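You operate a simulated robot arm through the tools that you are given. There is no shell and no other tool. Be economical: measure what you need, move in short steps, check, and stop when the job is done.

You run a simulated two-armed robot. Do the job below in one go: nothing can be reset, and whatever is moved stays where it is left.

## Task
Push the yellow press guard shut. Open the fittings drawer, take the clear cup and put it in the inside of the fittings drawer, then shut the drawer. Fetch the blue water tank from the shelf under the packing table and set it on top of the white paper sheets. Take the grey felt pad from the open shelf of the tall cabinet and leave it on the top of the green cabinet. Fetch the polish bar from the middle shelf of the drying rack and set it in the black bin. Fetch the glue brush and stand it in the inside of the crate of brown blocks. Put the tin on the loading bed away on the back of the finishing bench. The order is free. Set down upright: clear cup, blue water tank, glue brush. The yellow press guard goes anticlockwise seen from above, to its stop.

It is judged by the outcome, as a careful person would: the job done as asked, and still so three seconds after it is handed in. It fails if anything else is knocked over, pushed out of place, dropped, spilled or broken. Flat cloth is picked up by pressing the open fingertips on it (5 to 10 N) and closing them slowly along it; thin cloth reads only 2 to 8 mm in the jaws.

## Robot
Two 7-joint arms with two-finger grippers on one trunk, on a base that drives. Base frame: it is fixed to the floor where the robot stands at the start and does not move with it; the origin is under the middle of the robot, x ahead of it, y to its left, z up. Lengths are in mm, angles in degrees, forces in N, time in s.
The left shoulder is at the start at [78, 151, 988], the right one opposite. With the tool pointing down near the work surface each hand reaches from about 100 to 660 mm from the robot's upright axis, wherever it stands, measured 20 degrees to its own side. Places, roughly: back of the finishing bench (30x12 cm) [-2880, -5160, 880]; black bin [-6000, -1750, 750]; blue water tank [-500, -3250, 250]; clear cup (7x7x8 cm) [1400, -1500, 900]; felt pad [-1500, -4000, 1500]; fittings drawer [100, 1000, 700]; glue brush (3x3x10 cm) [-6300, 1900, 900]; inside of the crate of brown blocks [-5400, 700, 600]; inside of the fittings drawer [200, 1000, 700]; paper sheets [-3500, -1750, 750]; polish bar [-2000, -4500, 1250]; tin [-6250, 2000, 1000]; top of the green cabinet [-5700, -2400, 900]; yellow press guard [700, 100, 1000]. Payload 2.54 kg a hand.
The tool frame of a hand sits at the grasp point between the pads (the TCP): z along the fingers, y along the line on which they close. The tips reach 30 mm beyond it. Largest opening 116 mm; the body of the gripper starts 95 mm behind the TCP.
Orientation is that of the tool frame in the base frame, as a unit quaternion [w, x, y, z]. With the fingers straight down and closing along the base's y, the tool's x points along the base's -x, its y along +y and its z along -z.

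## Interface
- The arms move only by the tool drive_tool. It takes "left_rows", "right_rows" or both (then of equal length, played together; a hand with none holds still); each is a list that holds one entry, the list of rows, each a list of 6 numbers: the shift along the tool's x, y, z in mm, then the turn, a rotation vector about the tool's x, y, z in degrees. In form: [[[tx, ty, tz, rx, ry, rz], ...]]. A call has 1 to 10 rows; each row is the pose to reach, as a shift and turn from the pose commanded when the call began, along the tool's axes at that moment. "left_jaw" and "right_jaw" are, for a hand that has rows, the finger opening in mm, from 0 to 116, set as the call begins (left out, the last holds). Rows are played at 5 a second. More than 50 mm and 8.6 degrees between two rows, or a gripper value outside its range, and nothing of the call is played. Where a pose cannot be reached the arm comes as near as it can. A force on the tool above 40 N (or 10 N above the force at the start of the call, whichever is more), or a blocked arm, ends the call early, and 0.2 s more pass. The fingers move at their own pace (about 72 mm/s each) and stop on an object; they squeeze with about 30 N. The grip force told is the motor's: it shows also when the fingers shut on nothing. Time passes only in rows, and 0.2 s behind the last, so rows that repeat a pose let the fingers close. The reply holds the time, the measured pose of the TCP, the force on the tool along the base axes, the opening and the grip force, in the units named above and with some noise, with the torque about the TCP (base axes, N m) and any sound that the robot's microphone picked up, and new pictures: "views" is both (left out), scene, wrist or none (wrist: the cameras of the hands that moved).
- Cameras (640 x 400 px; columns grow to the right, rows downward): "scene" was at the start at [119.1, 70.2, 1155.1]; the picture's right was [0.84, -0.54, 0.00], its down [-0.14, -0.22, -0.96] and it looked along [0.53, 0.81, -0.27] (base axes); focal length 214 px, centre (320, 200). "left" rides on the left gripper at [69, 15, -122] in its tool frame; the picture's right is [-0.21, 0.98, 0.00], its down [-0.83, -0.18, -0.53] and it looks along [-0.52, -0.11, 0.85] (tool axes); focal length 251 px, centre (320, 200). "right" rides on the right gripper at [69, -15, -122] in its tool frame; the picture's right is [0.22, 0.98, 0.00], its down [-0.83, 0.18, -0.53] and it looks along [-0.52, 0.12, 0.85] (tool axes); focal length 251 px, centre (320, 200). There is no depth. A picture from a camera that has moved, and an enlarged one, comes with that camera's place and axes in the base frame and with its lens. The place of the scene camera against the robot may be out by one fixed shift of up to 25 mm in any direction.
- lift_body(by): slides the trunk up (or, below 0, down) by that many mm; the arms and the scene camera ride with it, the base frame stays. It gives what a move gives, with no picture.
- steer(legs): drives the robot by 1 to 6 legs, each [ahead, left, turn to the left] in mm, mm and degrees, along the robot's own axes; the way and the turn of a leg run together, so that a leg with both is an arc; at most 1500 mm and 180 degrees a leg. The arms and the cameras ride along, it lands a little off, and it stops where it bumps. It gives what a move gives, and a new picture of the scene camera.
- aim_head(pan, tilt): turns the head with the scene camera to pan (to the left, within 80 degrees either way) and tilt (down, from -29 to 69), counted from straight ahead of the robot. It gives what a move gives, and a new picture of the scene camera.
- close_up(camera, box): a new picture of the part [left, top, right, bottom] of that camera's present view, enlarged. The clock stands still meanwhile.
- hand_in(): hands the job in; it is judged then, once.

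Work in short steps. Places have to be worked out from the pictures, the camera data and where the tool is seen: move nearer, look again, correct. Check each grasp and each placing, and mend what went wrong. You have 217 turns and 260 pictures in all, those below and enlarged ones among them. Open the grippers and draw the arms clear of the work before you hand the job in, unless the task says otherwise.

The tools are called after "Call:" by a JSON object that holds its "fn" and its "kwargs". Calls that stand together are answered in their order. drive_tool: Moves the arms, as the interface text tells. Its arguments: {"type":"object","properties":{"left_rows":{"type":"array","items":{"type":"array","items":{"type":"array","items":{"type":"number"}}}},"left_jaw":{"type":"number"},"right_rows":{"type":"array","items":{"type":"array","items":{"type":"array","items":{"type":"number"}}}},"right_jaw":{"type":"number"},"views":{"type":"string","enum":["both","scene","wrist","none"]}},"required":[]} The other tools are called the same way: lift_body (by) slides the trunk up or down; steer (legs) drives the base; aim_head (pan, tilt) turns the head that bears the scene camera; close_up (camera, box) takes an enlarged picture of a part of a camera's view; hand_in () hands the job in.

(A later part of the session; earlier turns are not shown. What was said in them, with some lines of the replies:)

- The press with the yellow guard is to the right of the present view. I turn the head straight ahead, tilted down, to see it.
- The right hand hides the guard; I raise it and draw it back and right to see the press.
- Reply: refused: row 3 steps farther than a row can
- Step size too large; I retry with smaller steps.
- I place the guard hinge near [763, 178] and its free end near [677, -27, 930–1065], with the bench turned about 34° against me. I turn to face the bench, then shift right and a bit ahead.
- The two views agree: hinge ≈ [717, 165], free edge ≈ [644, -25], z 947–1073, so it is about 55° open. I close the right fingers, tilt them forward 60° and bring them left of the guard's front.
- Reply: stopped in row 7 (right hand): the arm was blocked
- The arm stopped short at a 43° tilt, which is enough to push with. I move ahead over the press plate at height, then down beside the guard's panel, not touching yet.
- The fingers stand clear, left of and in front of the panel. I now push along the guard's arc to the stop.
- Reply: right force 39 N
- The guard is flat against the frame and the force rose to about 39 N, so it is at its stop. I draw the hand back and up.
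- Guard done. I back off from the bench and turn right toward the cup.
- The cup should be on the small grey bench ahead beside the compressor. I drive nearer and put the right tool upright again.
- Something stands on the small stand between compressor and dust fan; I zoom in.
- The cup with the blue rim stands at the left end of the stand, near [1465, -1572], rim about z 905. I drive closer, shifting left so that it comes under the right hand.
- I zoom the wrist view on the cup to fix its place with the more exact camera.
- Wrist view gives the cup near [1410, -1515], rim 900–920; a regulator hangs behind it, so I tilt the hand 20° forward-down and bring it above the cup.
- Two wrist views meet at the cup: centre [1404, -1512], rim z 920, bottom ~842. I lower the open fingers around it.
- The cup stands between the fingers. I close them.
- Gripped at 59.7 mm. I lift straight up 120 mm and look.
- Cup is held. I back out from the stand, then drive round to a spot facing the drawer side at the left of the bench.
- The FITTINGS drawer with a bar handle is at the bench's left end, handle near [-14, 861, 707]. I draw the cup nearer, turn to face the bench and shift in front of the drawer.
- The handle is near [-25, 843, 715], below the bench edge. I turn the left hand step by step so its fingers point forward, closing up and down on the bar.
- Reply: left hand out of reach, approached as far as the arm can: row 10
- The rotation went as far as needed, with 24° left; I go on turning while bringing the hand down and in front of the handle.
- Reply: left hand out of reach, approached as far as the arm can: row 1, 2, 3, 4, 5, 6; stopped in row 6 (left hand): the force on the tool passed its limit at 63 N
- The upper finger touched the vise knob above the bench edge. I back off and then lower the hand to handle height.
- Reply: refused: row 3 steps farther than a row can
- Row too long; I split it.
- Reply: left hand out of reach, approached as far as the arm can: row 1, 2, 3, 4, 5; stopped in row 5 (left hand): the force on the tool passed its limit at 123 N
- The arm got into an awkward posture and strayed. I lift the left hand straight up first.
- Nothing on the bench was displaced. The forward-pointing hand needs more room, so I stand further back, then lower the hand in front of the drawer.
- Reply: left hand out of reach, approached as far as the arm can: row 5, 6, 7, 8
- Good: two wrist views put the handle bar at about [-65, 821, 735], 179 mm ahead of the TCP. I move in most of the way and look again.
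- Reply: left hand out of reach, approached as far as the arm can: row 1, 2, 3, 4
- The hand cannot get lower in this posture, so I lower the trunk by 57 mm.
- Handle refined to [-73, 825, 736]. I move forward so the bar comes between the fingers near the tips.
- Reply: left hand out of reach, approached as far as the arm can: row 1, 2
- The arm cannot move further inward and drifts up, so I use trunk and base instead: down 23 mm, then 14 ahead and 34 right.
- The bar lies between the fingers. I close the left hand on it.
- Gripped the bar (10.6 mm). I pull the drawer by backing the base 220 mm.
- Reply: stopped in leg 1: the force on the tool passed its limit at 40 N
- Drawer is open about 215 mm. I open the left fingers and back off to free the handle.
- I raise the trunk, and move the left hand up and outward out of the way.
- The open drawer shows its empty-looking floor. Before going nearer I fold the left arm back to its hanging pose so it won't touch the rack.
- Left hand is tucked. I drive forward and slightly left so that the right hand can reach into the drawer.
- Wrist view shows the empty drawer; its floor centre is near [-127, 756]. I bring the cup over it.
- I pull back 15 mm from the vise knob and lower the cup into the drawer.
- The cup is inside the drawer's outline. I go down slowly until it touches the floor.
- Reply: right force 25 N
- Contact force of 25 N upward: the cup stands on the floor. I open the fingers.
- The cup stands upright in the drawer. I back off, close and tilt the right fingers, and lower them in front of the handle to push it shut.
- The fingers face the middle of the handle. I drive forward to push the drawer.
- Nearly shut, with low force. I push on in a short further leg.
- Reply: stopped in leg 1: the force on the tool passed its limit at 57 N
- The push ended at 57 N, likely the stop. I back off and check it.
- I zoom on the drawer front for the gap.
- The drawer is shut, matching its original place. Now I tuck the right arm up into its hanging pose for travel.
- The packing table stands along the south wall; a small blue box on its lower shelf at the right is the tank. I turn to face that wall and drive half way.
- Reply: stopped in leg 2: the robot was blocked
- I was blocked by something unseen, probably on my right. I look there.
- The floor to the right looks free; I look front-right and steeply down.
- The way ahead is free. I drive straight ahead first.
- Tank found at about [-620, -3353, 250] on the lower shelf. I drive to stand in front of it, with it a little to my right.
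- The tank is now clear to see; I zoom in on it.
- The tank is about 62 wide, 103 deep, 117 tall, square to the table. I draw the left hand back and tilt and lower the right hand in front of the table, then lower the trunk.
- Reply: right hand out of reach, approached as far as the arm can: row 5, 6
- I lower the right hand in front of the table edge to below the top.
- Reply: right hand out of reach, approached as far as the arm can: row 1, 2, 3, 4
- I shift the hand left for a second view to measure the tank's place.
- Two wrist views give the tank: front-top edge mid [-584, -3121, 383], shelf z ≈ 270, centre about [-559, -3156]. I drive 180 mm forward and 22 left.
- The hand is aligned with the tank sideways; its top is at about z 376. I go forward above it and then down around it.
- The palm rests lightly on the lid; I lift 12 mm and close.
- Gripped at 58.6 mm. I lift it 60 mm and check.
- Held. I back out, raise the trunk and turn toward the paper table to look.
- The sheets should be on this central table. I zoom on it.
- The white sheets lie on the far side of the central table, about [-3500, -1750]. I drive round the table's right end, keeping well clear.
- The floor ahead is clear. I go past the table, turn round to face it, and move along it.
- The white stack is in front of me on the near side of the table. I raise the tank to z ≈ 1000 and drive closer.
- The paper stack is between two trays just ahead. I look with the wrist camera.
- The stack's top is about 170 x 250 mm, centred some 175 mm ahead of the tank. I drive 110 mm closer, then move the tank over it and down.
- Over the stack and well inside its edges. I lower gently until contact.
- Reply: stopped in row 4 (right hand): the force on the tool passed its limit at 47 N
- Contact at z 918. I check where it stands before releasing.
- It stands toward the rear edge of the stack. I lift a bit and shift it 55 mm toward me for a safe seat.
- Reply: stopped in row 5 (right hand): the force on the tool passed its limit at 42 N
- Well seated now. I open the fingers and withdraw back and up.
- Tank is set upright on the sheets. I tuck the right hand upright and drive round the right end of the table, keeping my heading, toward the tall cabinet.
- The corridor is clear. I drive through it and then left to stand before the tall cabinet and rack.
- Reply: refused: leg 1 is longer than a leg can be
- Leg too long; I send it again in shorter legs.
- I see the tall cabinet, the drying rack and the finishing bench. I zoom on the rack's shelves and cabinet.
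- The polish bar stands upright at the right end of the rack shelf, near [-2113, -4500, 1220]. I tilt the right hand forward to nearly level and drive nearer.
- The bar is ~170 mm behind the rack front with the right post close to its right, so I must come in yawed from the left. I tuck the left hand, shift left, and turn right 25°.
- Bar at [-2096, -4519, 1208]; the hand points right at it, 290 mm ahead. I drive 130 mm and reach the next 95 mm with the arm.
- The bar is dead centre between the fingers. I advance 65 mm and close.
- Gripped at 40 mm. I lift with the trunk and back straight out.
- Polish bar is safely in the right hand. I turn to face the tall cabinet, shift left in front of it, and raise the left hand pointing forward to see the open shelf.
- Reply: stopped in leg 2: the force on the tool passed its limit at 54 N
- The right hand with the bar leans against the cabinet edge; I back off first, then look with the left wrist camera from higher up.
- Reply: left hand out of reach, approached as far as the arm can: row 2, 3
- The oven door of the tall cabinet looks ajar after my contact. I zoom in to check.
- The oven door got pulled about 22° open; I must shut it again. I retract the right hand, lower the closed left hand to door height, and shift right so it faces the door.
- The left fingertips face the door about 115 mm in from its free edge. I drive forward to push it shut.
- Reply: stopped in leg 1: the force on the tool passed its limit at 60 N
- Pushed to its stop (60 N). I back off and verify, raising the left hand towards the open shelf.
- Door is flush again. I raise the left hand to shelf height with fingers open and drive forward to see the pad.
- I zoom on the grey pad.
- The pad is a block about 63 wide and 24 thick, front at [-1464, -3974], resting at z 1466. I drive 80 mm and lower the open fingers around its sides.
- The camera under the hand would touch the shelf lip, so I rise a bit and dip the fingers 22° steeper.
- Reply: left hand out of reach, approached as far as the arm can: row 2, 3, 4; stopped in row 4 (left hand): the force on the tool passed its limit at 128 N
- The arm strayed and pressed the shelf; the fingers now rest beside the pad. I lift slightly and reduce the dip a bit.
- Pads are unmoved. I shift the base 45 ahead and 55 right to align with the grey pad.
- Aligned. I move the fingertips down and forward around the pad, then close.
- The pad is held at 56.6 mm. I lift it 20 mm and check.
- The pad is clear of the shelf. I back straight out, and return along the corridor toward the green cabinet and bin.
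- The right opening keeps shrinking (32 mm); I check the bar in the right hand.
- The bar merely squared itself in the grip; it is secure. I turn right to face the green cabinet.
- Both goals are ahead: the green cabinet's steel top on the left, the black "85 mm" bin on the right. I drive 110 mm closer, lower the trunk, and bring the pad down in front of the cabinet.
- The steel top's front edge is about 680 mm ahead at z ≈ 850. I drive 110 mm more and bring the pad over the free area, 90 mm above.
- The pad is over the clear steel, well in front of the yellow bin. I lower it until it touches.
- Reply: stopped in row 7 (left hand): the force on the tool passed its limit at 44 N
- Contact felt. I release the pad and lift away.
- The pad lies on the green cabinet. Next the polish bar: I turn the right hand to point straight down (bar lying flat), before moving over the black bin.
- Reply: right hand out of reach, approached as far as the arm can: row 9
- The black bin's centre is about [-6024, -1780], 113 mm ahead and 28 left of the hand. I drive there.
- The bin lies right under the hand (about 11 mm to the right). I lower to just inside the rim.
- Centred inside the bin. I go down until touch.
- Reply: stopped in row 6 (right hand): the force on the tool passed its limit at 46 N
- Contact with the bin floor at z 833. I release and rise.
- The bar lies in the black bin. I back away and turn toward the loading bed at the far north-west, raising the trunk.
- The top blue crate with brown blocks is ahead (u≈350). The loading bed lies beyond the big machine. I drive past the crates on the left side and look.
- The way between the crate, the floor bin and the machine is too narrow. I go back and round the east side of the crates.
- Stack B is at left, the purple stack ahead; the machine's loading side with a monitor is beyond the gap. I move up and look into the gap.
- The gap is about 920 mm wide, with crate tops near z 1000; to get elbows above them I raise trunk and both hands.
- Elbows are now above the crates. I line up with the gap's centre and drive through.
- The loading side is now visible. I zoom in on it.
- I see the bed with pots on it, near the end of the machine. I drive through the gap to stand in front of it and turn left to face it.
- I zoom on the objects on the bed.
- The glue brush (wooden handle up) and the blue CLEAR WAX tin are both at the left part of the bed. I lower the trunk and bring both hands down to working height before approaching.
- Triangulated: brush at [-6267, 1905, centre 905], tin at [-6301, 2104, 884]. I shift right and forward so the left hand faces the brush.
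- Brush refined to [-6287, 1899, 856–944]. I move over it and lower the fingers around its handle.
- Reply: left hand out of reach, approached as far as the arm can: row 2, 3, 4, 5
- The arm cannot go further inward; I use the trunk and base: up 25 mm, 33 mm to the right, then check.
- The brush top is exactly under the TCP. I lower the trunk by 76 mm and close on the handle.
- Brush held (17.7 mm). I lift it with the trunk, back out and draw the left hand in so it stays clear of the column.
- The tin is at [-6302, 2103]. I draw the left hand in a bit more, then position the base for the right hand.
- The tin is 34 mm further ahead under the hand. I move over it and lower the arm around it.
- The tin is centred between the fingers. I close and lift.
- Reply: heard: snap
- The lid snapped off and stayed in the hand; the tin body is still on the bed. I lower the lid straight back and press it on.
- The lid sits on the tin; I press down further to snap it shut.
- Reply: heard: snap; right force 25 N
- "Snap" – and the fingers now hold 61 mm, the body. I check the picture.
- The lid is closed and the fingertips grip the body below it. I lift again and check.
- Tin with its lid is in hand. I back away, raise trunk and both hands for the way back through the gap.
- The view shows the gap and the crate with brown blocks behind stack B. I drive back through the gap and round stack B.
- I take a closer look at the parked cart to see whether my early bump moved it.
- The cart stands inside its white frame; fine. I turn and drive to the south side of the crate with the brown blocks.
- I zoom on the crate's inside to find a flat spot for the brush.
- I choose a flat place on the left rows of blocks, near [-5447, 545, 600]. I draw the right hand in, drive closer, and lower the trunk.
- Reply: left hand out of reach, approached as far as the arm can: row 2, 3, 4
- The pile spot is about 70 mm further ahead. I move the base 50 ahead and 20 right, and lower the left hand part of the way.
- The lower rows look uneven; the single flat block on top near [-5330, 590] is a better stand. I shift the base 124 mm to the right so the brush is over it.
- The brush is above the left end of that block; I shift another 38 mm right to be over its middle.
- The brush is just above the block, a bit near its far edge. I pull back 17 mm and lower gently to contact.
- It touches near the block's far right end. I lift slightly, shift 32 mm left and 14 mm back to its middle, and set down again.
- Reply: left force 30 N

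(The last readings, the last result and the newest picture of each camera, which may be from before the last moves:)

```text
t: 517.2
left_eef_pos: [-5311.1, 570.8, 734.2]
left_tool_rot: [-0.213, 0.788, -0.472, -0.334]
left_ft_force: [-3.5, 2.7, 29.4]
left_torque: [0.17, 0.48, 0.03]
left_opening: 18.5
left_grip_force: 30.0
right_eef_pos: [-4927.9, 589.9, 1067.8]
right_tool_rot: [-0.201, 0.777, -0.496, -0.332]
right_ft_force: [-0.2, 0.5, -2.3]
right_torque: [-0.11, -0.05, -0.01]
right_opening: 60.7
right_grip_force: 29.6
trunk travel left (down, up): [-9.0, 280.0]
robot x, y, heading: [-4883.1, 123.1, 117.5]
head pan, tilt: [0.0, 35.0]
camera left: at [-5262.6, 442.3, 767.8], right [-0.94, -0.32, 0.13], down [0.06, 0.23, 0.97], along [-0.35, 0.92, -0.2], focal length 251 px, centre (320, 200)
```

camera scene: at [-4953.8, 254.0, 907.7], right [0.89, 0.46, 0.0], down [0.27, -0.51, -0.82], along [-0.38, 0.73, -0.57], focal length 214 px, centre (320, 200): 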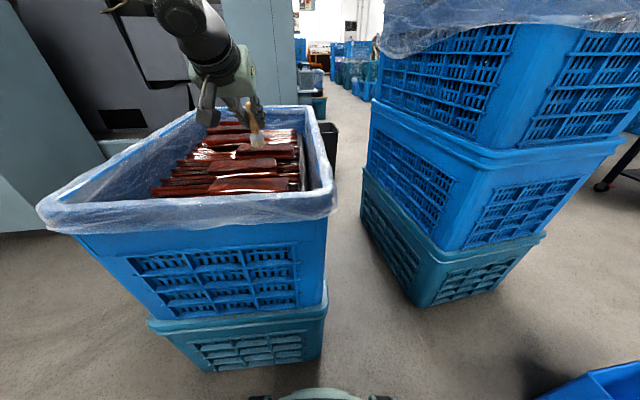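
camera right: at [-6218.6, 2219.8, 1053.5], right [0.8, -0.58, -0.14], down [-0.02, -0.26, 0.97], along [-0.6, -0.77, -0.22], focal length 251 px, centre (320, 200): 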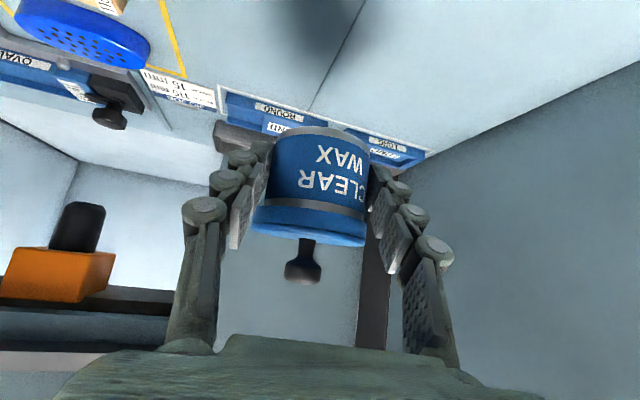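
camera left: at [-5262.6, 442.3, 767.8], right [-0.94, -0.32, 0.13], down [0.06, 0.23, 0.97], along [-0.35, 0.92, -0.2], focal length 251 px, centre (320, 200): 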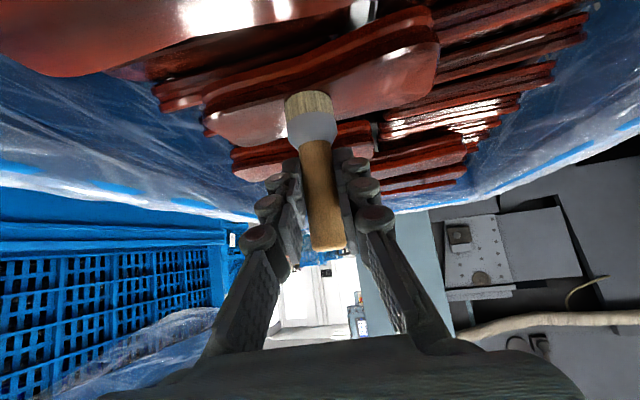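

The brush stands mid-block. I ease the pressure, open the fingers slowly and watch.

Call:
{"fn": "drive_tool", "kwargs": {"left_rows": [[[-2, 0, -2, 0, 0, 0], [-2, 0, -2, 0, 0, 0]]], "views": "none"}}

Call:
{"fn": "drive_tool", "kwargs": {"left_rows": [[[0, 0, 0, 0, 0, 0], [0, 0, 0, 0, 0, 0], [0, 0, 0, 0, 0, 0]]], "left_jaw": 45, "views": "wrist"}}

```text
t: 517.8
left_eef_pos: [-5311.1, 570.8, 733.1]
left_tool_rot: [-0.211, 0.79, -0.472, -0.331]
left_ft_force: [-1.9, 5.5, 22.5]
left_torque: [0.29, 0.27, -0.01]
left_opening: 17.7
left_grip_force: 29.7
right_eef_pos: [-4926.7, 591.1, 1067.1]
right_tool_rot: [-0.2, 0.778, -0.496, -0.331]
right_ft_force: [-0.1, -0.1, -2.9]
right_torque: [-0.06, -0.01, 0.01]
right_opening: 61.0
right_grip_force: 30.1
trunk travel left (down, up): [-9.0, 280.0]
robot x, y, heading: [-4882.7, 121.7, 117.6]
head pan, tilt: [0.0, 35.0]
```

```text
t: 518.6
left_eef_pos: [-5311.2, 569.9, 731.3]
left_tool_rot: [-0.21, 0.791, -0.472, -0.329]
left_ft_force: [-0.4, 0.2, 0.4]
left_torque: [-0.03, -0.01, -0.04]
left_opening: 44.7
left_grip_force: 0.1
right_eef_pos: [-4928.6, 591.3, 1066.6]
right_tool_rot: [-0.201, 0.777, -0.497, -0.33]
right_ft_force: [0.6, -1.1, -2.8]
right_torque: [-0.05, -0.08, -0.02]
right_opening: 60.5
right_grip_force: 30.1
trunk travel left (down, up): [-9.0, 280.0]
robot x, y, heading: [-4882.6, 120.1, 117.6]
head pan, tilt: [0.0, 35.0]
camera left: at [-5263.1, 441.8, 766.7], right [-0.94, -0.32, 0.13], down [0.05, 0.24, 0.97], along [-0.35, 0.91, -0.21], focal length 251 px, centre (320, 200)
```

left: 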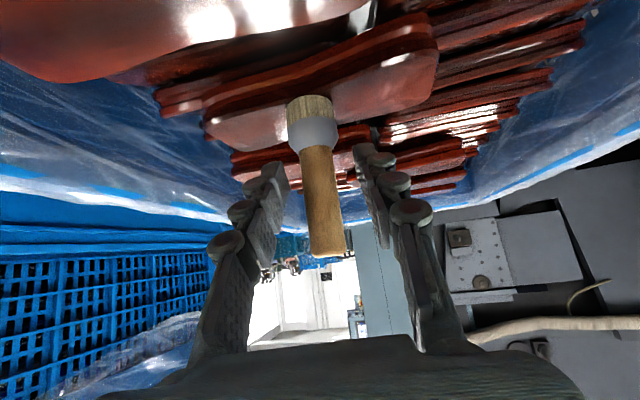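

It stands by itself. I open wider and rise straight up with the trunk.

Call:
{"fn": "drive_tool", "kwargs": {"left_rows": [[[0, 0, 0, 0, 0, 0], [0, 0, 0, 0, 0, 0]]], "left_jaw": 80, "views": "none"}}

Call:
{"fn": "lift_body", "kwargs": {"by": 200}}

Call:
{"fn": "close_up", "kwargs": {"camera": "left", "box": [0, 0, 640, 400]}}

```text
t: 519.2
left_eef_pos: [-5312.3, 570.2, 732.4]
left_tool_rot: [-0.21, 0.791, -0.472, -0.329]
left_ft_force: [0.3, -0.5, 0.6]
left_torque: [0.01, 0.0, 0.0]
left_opening: 80.2
left_grip_force: 0.0
right_eef_pos: [-4929.0, 590.3, 1067.8]
right_tool_rot: [-0.201, 0.777, -0.497, -0.33]
right_ft_force: [-0.4, -0.3, -2.8]
right_torque: [-0.07, -0.01, -0.03]
right_opening: 60.8
right_grip_force: 30.2
trunk travel left (down, up): [-9.0, 280.0]
robot x, y, heading: [-4880.0, 124.8, 117.5]
head pan, tilt: [0.0, 35.0]
```

```text
t: 521.4
left_eef_pos: [-5311.6, 571.3, 931.5]
left_tool_rot: [-0.21, 0.791, -0.472, -0.328]
left_ft_force: [0.2, -0.5, 0.7]
left_torque: [-0.01, 0.0, -0.01]
left_opening: 80.2
left_grip_force: 0.1
right_eef_pos: [-4929.0, 589.7, 1267.9]
right_tool_rot: [-0.201, 0.777, -0.496, -0.33]
right_ft_force: [0.2, 0.8, -3.1]
right_torque: [-0.06, 0.0, 0.0]
right_opening: 60.8
right_grip_force: 29.9
trunk travel left (down, up): [-209.0, 80.0]
robot x, y, heading: [-4879.3, 121.5, 117.7]
head pan, tilt: [0.0, 35.0]
```

```text
1.00 times, centred on (320, 200) of left (not enlarged: the box is as wide or as high as the picture)
camera zoom: at [-5263.2, 442.1, 967.0], right [-0.94, -0.32, 0.13], down [0.05, 0.24, 0.97], along [-0.35, 0.91, -0.21], focal length 251 px, centre (320, 200)
```

zoom: 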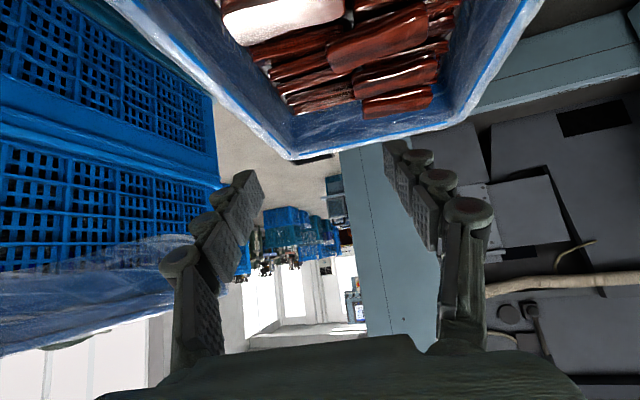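

The brush is out of this view; I check with the head camera after raising fully and backing off.

Call:
{"fn": "steer", "kwargs": {"legs": [[-250, 0, 0]]}}

Call:
{"fn": "close_up", "kwargs": {"camera": "scene", "box": [180, 110, 372, 230]}}

```text
t: 523.2
left_eef_pos: [-5193.6, 346.8, 932.4]
left_tool_rot: [-0.211, 0.789, -0.473, -0.329]
left_ft_force: [-0.1, -0.5, 0.5]
left_torque: [-0.01, -0.01, -0.02]
left_opening: 80.0
left_grip_force: 0.0
right_eef_pos: [-4811.1, 366.8, 1267.8]
right_tool_rot: [-0.201, 0.777, -0.497, -0.33]
right_ft_force: [0.2, -0.6, -3.4]
right_torque: [-0.03, 0.0, 0.0]
right_opening: 60.7
right_grip_force: 30.1
trunk travel left (down, up): [-209.0, 80.0]
robot x, y, heading: [-4763.3, -98.5, 117.5]
head pan, tilt: [0.0, 35.0]
camera scene: at [-4836.5, 29.7, 1107.8], right [0.89, 0.46, 0.0], down [0.26, -0.51, -0.82], along [-0.38, 0.73, -0.57], focal length 214 px, centre (320, 200)
```

scene: 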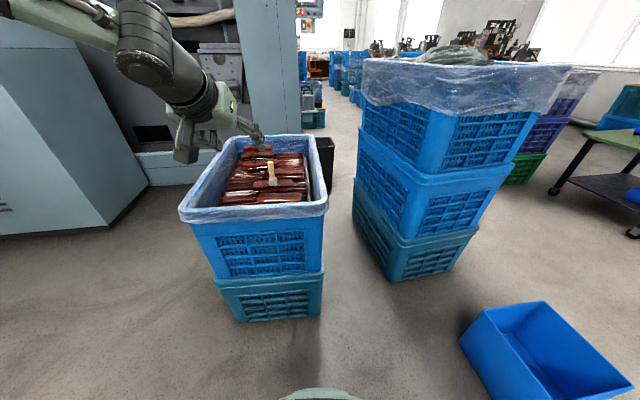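

```text
3.33 times, centred on (276, 170) of scene
camera zoom: at [-4836.5, 29.7, 1107.8], right [0.89, 0.46, 0.0], down [0.26, -0.51, -0.82], along [-0.38, 0.73, -0.57], focal length 715 px, centre (467, 300)
```

zoom: 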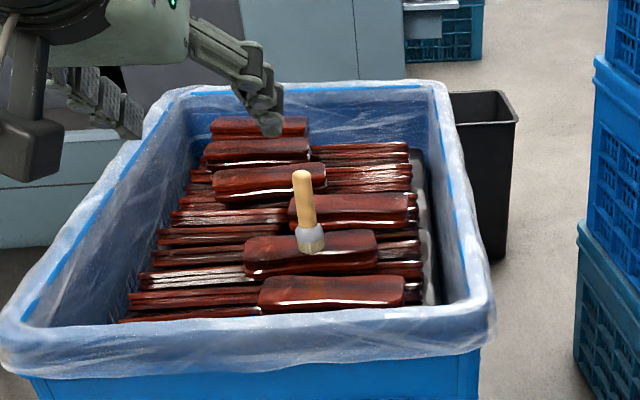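

The brush stands upright on a block inside the crate. Now the tin: I back off, turn round and drive through the corridor toward the finishing bench.

Call:
{"fn": "lift_body", "kwargs": {"by": 80}}

Call:
{"fn": "steer", "kwargs": {"legs": [[-250, 0, 0], [0, 0, -172.5], [802, -1201, 0]]}}

```text
t: 524.4
left_eef_pos: [-5193.9, 346.3, 1011.2]
left_tool_rot: [-0.21, 0.79, -0.473, -0.329]
left_ft_force: [-0.6, 0.0, -0.8]
left_torque: [-0.01, 0.06, -0.05]
left_opening: 80.3
left_grip_force: 0.1
right_eef_pos: [-4810.6, 367.0, 1348.9]
right_tool_rot: [-0.201, 0.777, -0.498, -0.329]
right_ft_force: [0.4, -0.2, -2.4]
right_torque: [-0.09, -0.01, 0.04]
right_opening: 60.9
right_grip_force: 29.7
trunk travel left (down, up): [-289.0, 0.0]
robot x, y, heading: [-4767.4, -102.9, 117.3]
head pan, tilt: [0.0, 35.0]
```

```text
t: 544.9
left_eef_pos: [-4700.5, -2052.5, 1011.8]
left_tool_rot: [0.341, 0.42, 0.82, -0.188]
left_ft_force: [0.3, 0.7, 0.3]
left_torque: [-0.01, -0.01, 0.02]
left_opening: 79.9
left_grip_force: 0.0
right_eef_pos: [-5077.3, -2123.9, 1346.3]
right_tool_rot: [0.342, 0.446, 0.808, -0.179]
right_ft_force: [0.2, 0.1, -3.4]
right_torque: [0.06, 0.03, 0.02]
right_opening: 60.3
right_grip_force: 29.9
trunk travel left (down, up): [-289.0, 0.0]
robot x, y, heading: [-5181.5, -1667.3, -54.7]
head pan, tilt: [0.0, 35.0]
camera scene: at [-5094.8, -1801.6, 1187.7], right [-0.82, -0.57, 0.0], down [-0.33, 0.47, -0.82], along [0.47, -0.67, -0.57], focal length 214 px, centre (320, 200)
```

scene: 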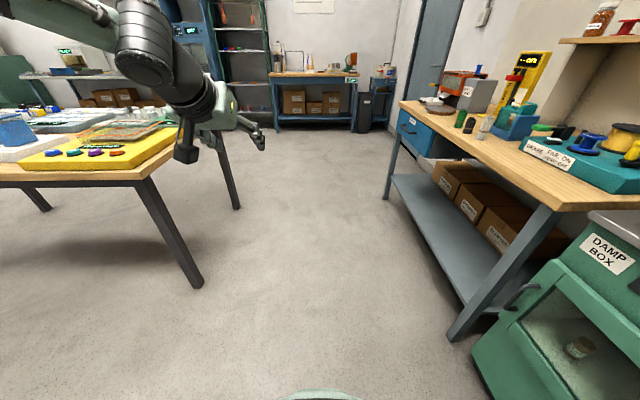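

The corridor is clear; I drive through toward the finishing bench straight ahead.

Call:
{"fn": "aim_head", "kwargs": {"pan": 0, "tilt": 15}}

Call:
{"fn": "steer", "kwargs": {"legs": [[1450, 60, 0], [1350, 0, 0]]}}

```text
t: 545.7
left_eef_pos: [-4699.9, -2052.4, 1011.8]
left_tool_rot: [0.342, 0.42, 0.819, -0.189]
left_ft_force: [0.1, 0.3, 0.5]
left_torque: [0.01, 0.01, -0.01]
left_opening: 80.1
left_grip_force: 0.0
right_eef_pos: [-5077.1, -2123.0, 1347.0]
right_tool_rot: [0.342, 0.445, 0.808, -0.179]
right_ft_force: [0.2, -0.2, -3.0]
right_torque: [0.07, 0.07, 0.03]
right_opening: 60.5
right_grip_force: 29.8
trunk travel left (down, up): [-289.0, 0.0]
robot x, y, heading: [-5183.8, -1663.2, -55.3]
head pan, tilt: [0.0, 15.0]
camera scene: at [-5091.7, -1806.0, 1219.6], right [-0.82, -0.57, 0.0], down [-0.15, 0.21, -0.97], along [0.55, -0.79, -0.26], focal length 214 px, centre (320, 200)
```

scene: 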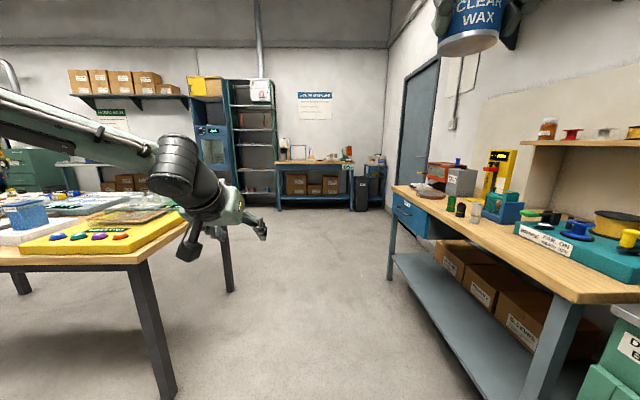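

```text
t: 559.2
left_eef_pos: [-3030.9, -4287.1, 1010.7]
left_tool_rot: [0.343, 0.415, 0.822, -0.186]
left_ft_force: [0.9, 0.8, 0.2]
left_torque: [0.01, 0.02, 0.04]
left_opening: 79.8
left_grip_force: 0.1
right_eef_pos: [-3406.8, -4360.9, 1349.0]
right_tool_rot: [0.343, 0.442, 0.81, -0.178]
right_ft_force: [0.6, 0.5, -2.8]
right_torque: [0.06, 0.1, 0.01]
right_opening: 60.5
right_grip_force: 30.4
trunk travel left (down, up): [-289.0, 0.0]
robot x, y, heading: [-3517.7, -3904.0, -54.5]
head pan, tilt: [0.0, 15.0]
camera scene: at [-3424.2, -4043.7, 1219.7], right [-0.81, -0.58, 0.0], down [-0.15, 0.21, -0.97], along [0.56, -0.79, -0.26], focal length 214 px, centre (320, 200)
```

scene: 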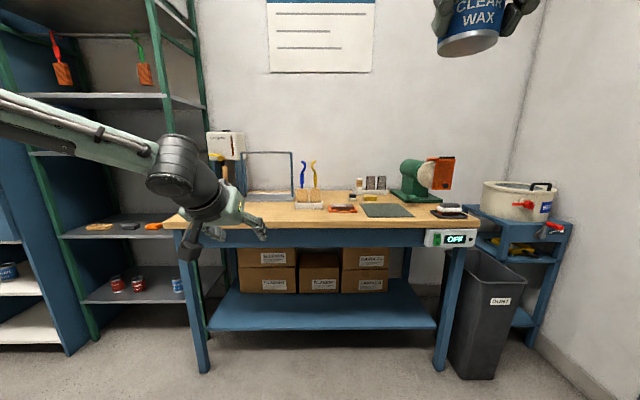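

The finishing bench is right ahead. I zoom on its back part.

Call:
{"fn": "close_up", "kwargs": {"camera": "scene", "box": [230, 140, 480, 240]}}

```text
2.56 times, centred on (355, 190) of scene
camera zoom: at [-3424.2, -4043.7, 1219.7], right [-0.81, -0.58, 0.0], down [-0.15, 0.21, -0.97], along [0.56, -0.79, -0.26], focal length 549 px, centre (230, 226)
```

zoom: 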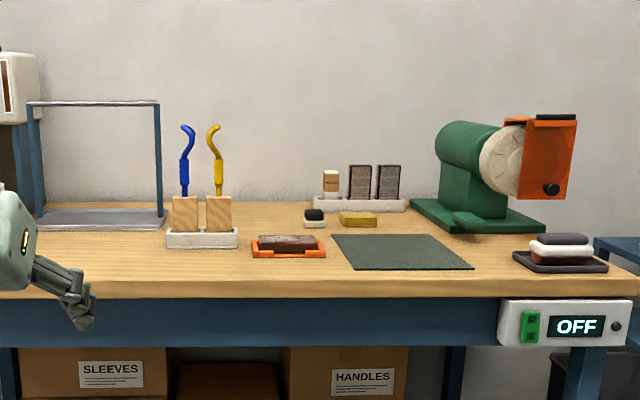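

The zone is the back strip; a free spot lies between the brush stand and the small black pad. I draw the left hand in and drive nearer.

Call:
{"fn": "drive_tool", "kwargs": {"left_rows": [[[26, 0, -27, 0, 0, 0], [52, 0, -54, 0, 0, 0], [78, 0, -80, 0, 0, 0], [105, 0, -107, 0, 0, 0]]], "left_jaw": 30, "views": "none"}}

Call:
{"fn": "steer", "kwargs": {"legs": [[420, 30, 0]]}}

Call:
{"fn": "close_up", "kwargs": {"camera": "right", "box": [0, 0, 640, 400]}}

```text
t: 560.2
left_eef_pos: [-3109.5, -4179.2, 1016.2]
left_tool_rot: [0.341, 0.416, 0.822, -0.186]
left_ft_force: [0.5, -0.7, -0.6]
left_torque: [0.01, 0.01, 0.02]
left_opening: 30.5
left_grip_force: 0.0
left hand out of reach, approached as far as the arm can: row 4
right_eef_pos: [-3407.4, -4360.0, 1346.9]
right_tool_rot: [0.343, 0.441, 0.81, -0.177]
right_ft_force: [-0.1, 0.7, -3.5]
right_torque: [0.03, 0.04, 0.01]
right_opening: 60.5
right_grip_force: 29.3
trunk travel left (down, up): [-289.0, 0.0]
robot x, y, heading: [-3516.6, -3903.3, -54.4]
head pan, tilt: [0.0, 15.0]
```

```text
t: 562.8
left_eef_pos: [-2839.2, -4501.4, 1015.3]
left_tool_rot: [0.342, 0.415, 0.822, -0.186]
left_ft_force: [0.4, -0.2, -0.5]
left_torque: [0.0, 0.0, 0.01]
left_opening: 30.1
left_grip_force: 0.0
right_eef_pos: [-3136.2, -4684.5, 1346.9]
right_tool_rot: [0.343, 0.441, 0.811, -0.176]
right_ft_force: [0.9, 0.4, -3.4]
right_torque: [0.08, 0.08, -0.01]
right_opening: 60.3
right_grip_force: 29.7
trunk travel left (down, up): [-289.0, 0.0]
robot x, y, heading: [-3250.7, -4225.5, -54.3]
head pan, tilt: [0.0, 15.0]
camera scene: at [-3154.4, -4367.6, 1219.6], right [-0.81, -0.58, 0.0], down [-0.15, 0.21, -0.97], along [0.56, -0.78, -0.26], focal length 214 px, centre (320, 200)
```

scene: 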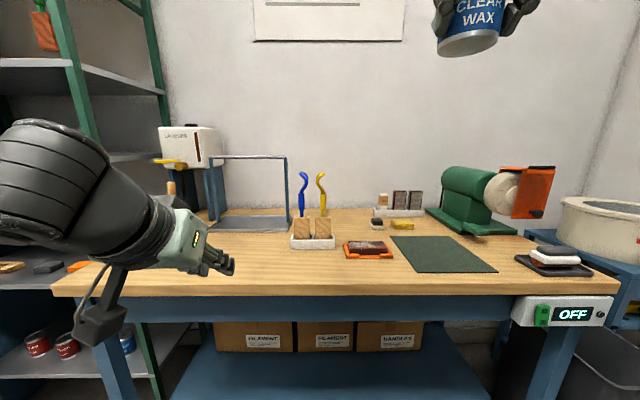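

```text
1.00 times, centred on (320, 200) of right (not enlarged: the box is as wide or as high as the picture)
camera zoom: at [-3223.4, -4579.7, 1383.4], right [0.73, 0.66, -0.14], down [0.25, -0.07, 0.97], along [0.63, -0.74, -0.22], focal length 251 px, centre (320, 200)
```

zoom: 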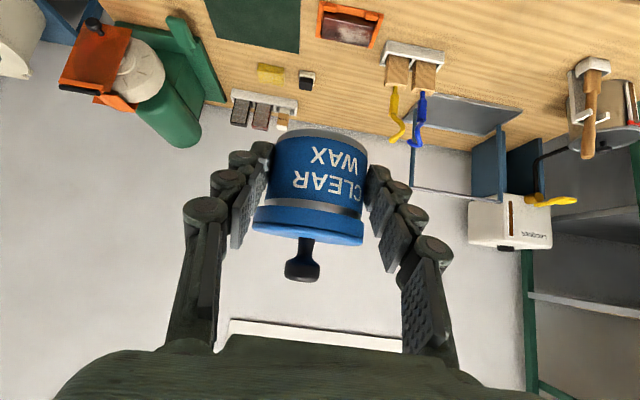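

Bench top is about z 885 and the front edge about 580 mm ahead. I aim for a free spot in the back strip. I drive 170 mm and bring the tin down and forward.

Call:
{"fn": "steer", "kwargs": {"legs": [[165, 25, 0]]}}

Call:
{"fn": "drive_tool", "kwargs": {"right_rows": [[[15, 0, 43, 0, 0, 0], [31, 0, 86, 0, 0, 0], [46, 0, 129, 0, 0, 0], [62, 0, 172, 0, 0, 0], [77, 0, 215, 0, 0, 0], [93, 0, 258, 0, 0, 0], [108, 0, 301, 0, 0, 0], [124, 0, 345, 0, 0, 0]]], "views": "both"}}

```text
t: 564.3
left_eef_pos: [-2723.3, -4621.8, 1015.4]
left_tool_rot: [0.342, 0.415, 0.822, -0.186]
left_ft_force: [0.3, 0.3, 0.3]
left_torque: [0.01, 0.03, -0.03]
left_opening: 30.0
left_grip_force: 0.1
right_eef_pos: [-3021.5, -4803.2, 1347.7]
right_tool_rot: [0.343, 0.44, 0.811, -0.176]
right_ft_force: [-0.2, 0.3, -2.3]
right_torque: [0.06, 0.05, 0.0]
right_opening: 60.3
right_grip_force: 30.0
trunk travel left (down, up): [-289.0, 0.0]
robot x, y, heading: [-3137.0, -4347.4, -54.5]
head pan, tilt: [0.0, 15.0]
camera scene: at [-3038.8, -4486.2, 1219.6], right [-0.81, -0.58, 0.0], down [-0.15, 0.21, -0.97], along [0.56, -0.78, -0.26], focal length 214 px, centre (320, 200)
```

scene: 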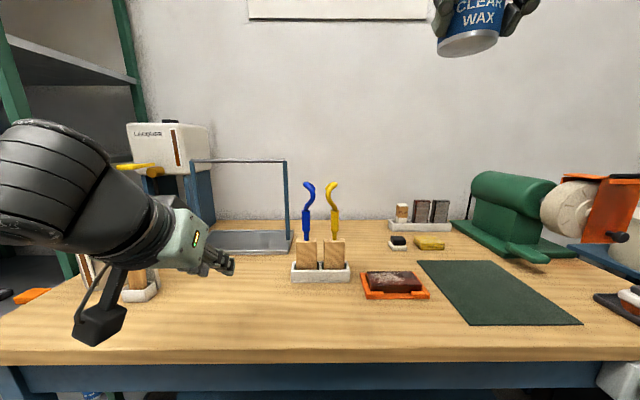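

```text
t: 566.1
left_eef_pos: [-2723.5, -4621.8, 1014.5]
left_tool_rot: [0.342, 0.415, 0.822, -0.186]
left_ft_force: [0.3, 1.1, 0.5]
left_torque: [0.01, 0.02, -0.02]
left_opening: 30.0
left_grip_force: 0.1
right_eef_pos: [-2930.7, -4933.1, 1014.4]
right_tool_rot: [0.343, 0.441, 0.81, -0.177]
right_ft_force: [0.6, -0.1, -2.9]
right_torque: [0.05, 0.06, -0.02]
right_opening: 60.5
right_grip_force: 29.7
trunk travel left (down, up): [-289.0, 0.0]
robot x, y, heading: [-3137.0, -4343.6, -54.3]
head pan, tilt: [0.0, 15.0]
camera scene: at [-3039.1, -4486.3, 1219.6], right [-0.81, -0.58, 0.0], down [-0.15, 0.21, -0.97], along [0.56, -0.78, -0.26], focal length 214 px, centre (320, 200)
camera right: at [-3017.6, -4828.6, 1050.8], right [0.74, 0.66, -0.14], down [0.25, -0.08, 0.97], along [0.63, -0.74, -0.22], focal length 251 px, centre (320, 200)
```

scene: 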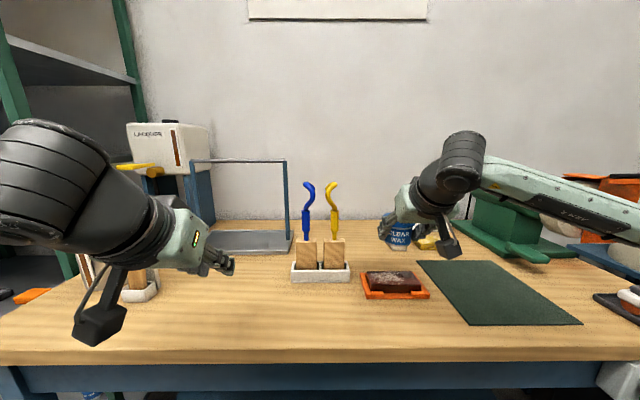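
right: 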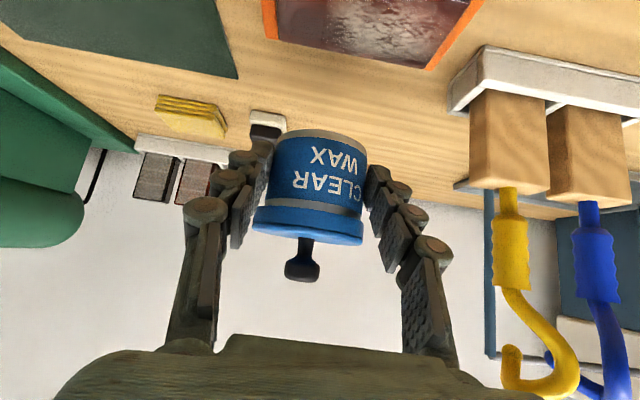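

The path is clear. I extend the tin forward over the back strip at low height.

Call:
{"fn": "drive_tool", "kwargs": {"right_rows": [[[-22, 2, 36, 0, 0, 0], [-44, 4, 72, 0, 0, 0], [-65, 6, 109, 0, 0, 0], [-87, 8, 145, 0, 0, 0], [-109, 10, 181, 0, 0, 0]]], "views": "both"}}

```text
t: 567.3
left_eef_pos: [-2723.1, -4620.7, 1015.0]
left_tool_rot: [0.343, 0.415, 0.822, -0.186]
left_ft_force: [-0.1, 0.1, 0.4]
left_torque: [-0.01, 0.0, -0.02]
left_opening: 29.9
left_grip_force: 0.1
right_eef_pos: [-2806.4, -5099.7, 966.1]
right_tool_rot: [0.343, 0.441, 0.811, -0.177]
right_ft_force: [0.7, 0.3, -2.4]
right_torque: [0.06, 0.05, 0.02]
right_opening: 60.8
right_grip_force: 30.2
trunk travel left (down, up): [-289.0, 0.0]
robot x, y, heading: [-3134.2, -4343.4, -54.5]
head pan, tilt: [0.0, 15.0]
camera scene: at [-3038.7, -4486.1, 1219.6], right [-0.81, -0.58, 0.0], down [-0.15, 0.21, -0.97], along [0.56, -0.78, -0.26], focal length 214 px, centre (320, 200)
camera right: at [-2894.2, -4994.5, 1002.6], right [0.74, 0.66, -0.14], down [0.25, -0.08, 0.97], along [0.63, -0.75, -0.22], focal length 251 px, centre (320, 200)
```

scene: 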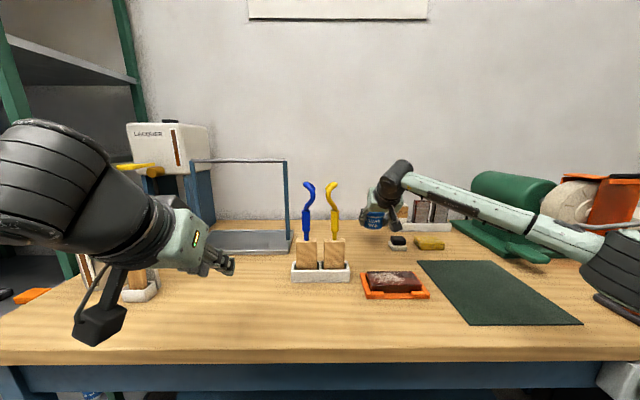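
right: 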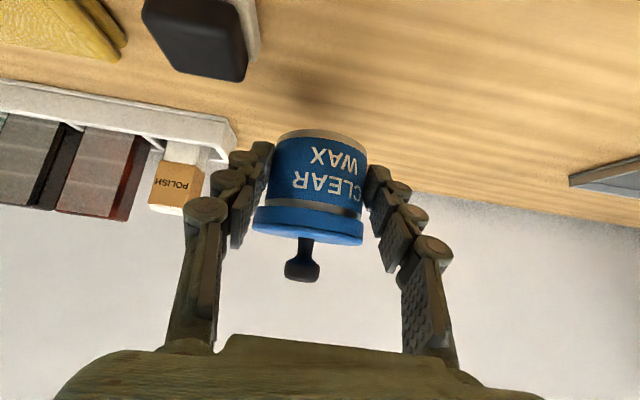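

The tin hangs over a free spot in the back strip. I lower it to the bench.

Call:
{"fn": "drive_tool", "kwargs": {"right_rows": [[[16, 0, 15, 0, 0, 0], [27, 0, 26, 0, 0, 0], [33, 0, 32, 0, 0, 0], [38, 0, 37, 0, 0, 0], [43, 0, 42, 0, 0, 0], [48, 0, 47, 0, 0, 0]]], "views": "wrist"}}

```text
t: 568.7
left_eef_pos: [-2725.8, -4618.7, 1017.8]
left_tool_rot: [0.344, 0.416, 0.821, -0.188]
left_ft_force: [-0.2, 0.2, -0.2]
left_torque: [-0.01, 0.0, -0.01]
left_opening: 30.0
left_grip_force: 0.0
right_eef_pos: [-2807.6, -5098.1, 910.3]
right_tool_rot: [0.35, 0.439, 0.808, -0.179]
right_ft_force: [0.3, -2.3, 26.9]
right_torque: [-0.83, -0.53, -0.31]
right_opening: 60.6
right_grip_force: 30.1
trunk travel left (down, up): [-289.0, 0.0]
robot x, y, heading: [-3136.5, -4346.8, -54.5]
head pan, tilt: [0.0, 15.0]
camera right: at [-2895.4, -4991.8, 944.3], right [0.74, 0.66, -0.14], down [0.24, -0.06, 0.97], along [0.63, -0.75, -0.2], focal length 251 px, centre (320, 200)
```

right: 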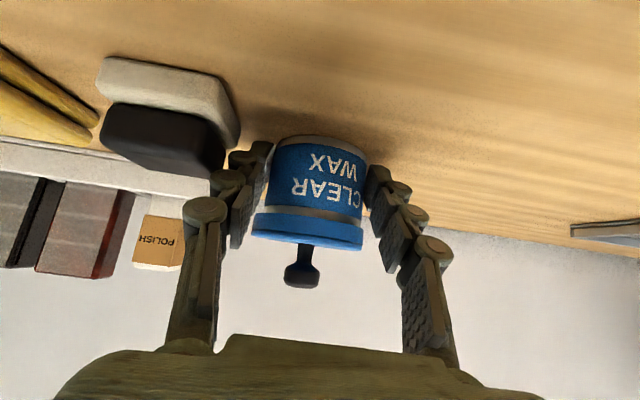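

Contact. I open only a little and rise straight up, clear of the lid.

Call:
{"fn": "drive_tool", "kwargs": {"right_rows": [[[-2, 0, -2, 0, 0, 0], [-2, 0, -2, 0, 0, 0], [-2, 0, -2, 0, 0, 0]]], "right_jaw": 86, "views": "none"}}

Call:
{"fn": "drive_tool", "kwargs": {"right_rows": [[[-28, 0, -28, 0, 0, 0], [-57, 0, -56, 0, 0, 0], [-86, 0, -84, 0, 0, 0], [-92, 0, -126, 0, 0, 0], [-80, 0, -170, 0, 0, 0], [-60, 0, -205, 0, 0, 0]]], "views": "both"}}

```text
t: 569.5
left_eef_pos: [-2724.4, -4620.8, 1015.0]
left_tool_rot: [0.343, 0.416, 0.821, -0.187]
left_ft_force: [0.5, 0.0, 0.4]
left_torque: [0.01, 0.01, -0.01]
left_opening: 30.1
left_grip_force: 0.1
right_eef_pos: [-2807.5, -5097.5, 902.3]
right_tool_rot: [0.342, 0.441, 0.81, -0.177]
right_ft_force: [1.6, -3.5, 8.4]
right_torque: [0.0, -0.26, -0.07]
right_opening: 86.9
right_grip_force: 0.0
trunk travel left (down, up): [-289.0, 0.0]
robot x, y, heading: [-3130.9, -4345.9, -54.4]
head pan, tilt: [0.0, 15.0]
```

```text
t: 570.9
left_eef_pos: [-2725.5, -4621.1, 1015.6]
left_tool_rot: [0.342, 0.416, 0.822, -0.187]
left_ft_force: [-0.6, -0.2, 0.1]
left_torque: [0.03, -0.02, 0.0]
left_opening: 29.7
left_grip_force: 0.0
right_eef_pos: [-2867.6, -5010.7, 1091.6]
right_tool_rot: [0.344, 0.441, 0.81, -0.177]
right_ft_force: [0.0, 0.5, -0.1]
right_torque: [-0.01, 0.01, 0.02]
right_opening: 86.3
right_grip_force: 0.1
trunk travel left (down, up): [-289.0, 0.0]
robot x, y, heading: [-3137.3, -4347.0, -54.2]
head pan, tilt: [0.0, 15.0]
camera scene: at [-3039.7, -4485.2, 1219.9], right [-0.81, -0.58, 0.0], down [-0.15, 0.21, -0.97], along [0.56, -0.79, -0.26], focal length 214 px, centre (320, 200)
camera right: at [-2954.1, -4905.8, 1126.4], right [0.74, 0.66, -0.14], down [0.25, -0.07, 0.97], along [0.63, -0.74, -0.22], focal length 251 px, centre (320, 200)
```

scene: 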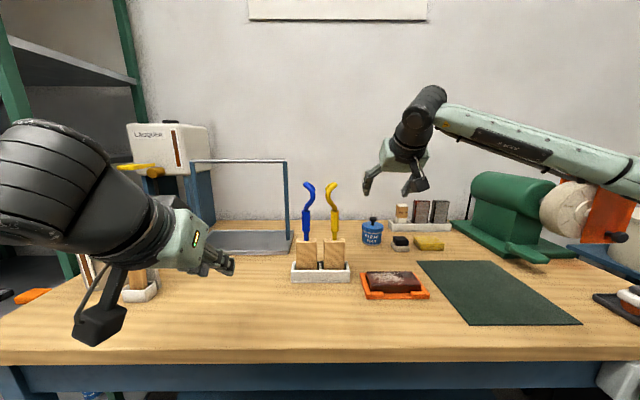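
right: 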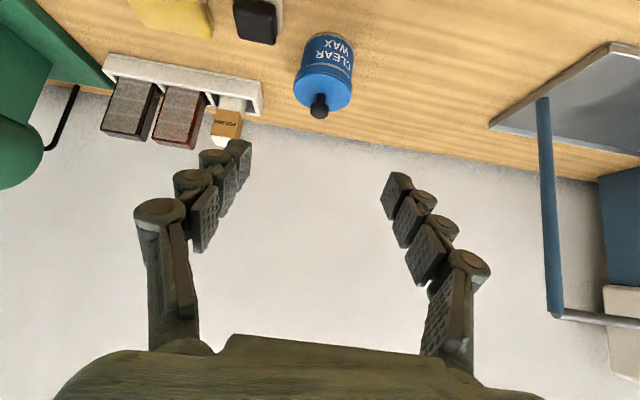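

The tin stands upright, lid on, in the back strip of the bench. I back away and open the left hand so that both arms are clear.

Call:
{"fn": "steer", "kwargs": {"legs": [[-600, 0, 0]]}}

Call:
{"fn": "drive_tool", "kwargs": {"left_rows": [[[0, 0, -10, 0, 0, 0], [0, 0, -10, 0, 0, 0]]], "right_rows": [[[0, 0, -10, 0, 0, 0], [0, 0, -10, 0, 0, 0]]], "left_jaw": 110, "right_jaw": 110, "views": "none"}}

```text
t: 574.2
left_eef_pos: [-3071.1, -4136.4, 1015.8]
left_tool_rot: [0.343, 0.416, 0.821, -0.187]
left_ft_force: [0.1, 0.2, 0.8]
left_torque: [0.01, 0.01, 0.04]
left_opening: 29.9
left_grip_force: 0.1
right_eef_pos: [-3213.2, -4527.3, 1089.6]
right_tool_rot: [0.344, 0.441, 0.81, -0.177]
right_ft_force: [-1.2, 0.3, -0.3]
right_torque: [-0.02, 0.0, -0.01]
right_opening: 85.7
right_grip_force: 0.1
trunk travel left (down, up): [-289.0, 0.0]
robot x, y, heading: [-3479.9, -3862.9, -54.6]
head pan, tilt: [0.0, 15.0]
camera scene: at [-3386.2, -4001.7, 1219.8], right [-0.81, -0.58, 0.0], down [-0.15, 0.21, -0.97], along [0.56, -0.78, -0.26], focal length 214 px, centre (320, 200)
```

scene: 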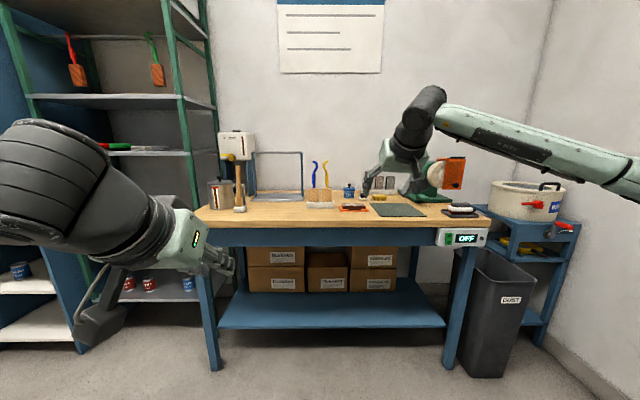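

```text
t: 574.9
left_eef_pos: [-3074.1, -4132.7, 1023.1]
left_tool_rot: [0.34, 0.416, 0.823, -0.185]
left_ft_force: [1.2, 0.2, -0.3]
left_torque: [-0.04, 0.01, 0.05]
left_opening: 107.5
left_grip_force: 0.1
right_eef_pos: [-3217.3, -4522.3, 1096.8]
right_tool_rot: [0.344, 0.44, 0.811, -0.176]
right_ft_force: [-0.2, -1.0, -0.1]
right_torque: [-0.02, 0.0, 0.01]
right_opening: 109.8
right_grip_force: 0.0
trunk travel left (down, up): [-289.0, 0.0]
robot x, y, heading: [-3478.3, -3863.8, -54.5]
head pan, tilt: [0.0, 15.0]
```

All seven jobs are done, both hands are empty and open, and the arms are clear of the work. I hand in.

Call:
{"fn": "hand_in", "kwargs": {}}

```text
The job is handed in.
```

I finished all seven tasks and handed the job in, with both hands empty and clear of the work. Three things went wrong on the way:
- **Oven door:** I pulled the tall cabinet's oven door open by accident, then pushed it shut again to its stop.
- **Tin lid:** The lid snapped off when I gripped the tin. I pressed it back on until it clicked before moving the tin.
- **Bump:** Early on the base was stopped by something I could not see; I later found the parked cart still inside its floor marking.
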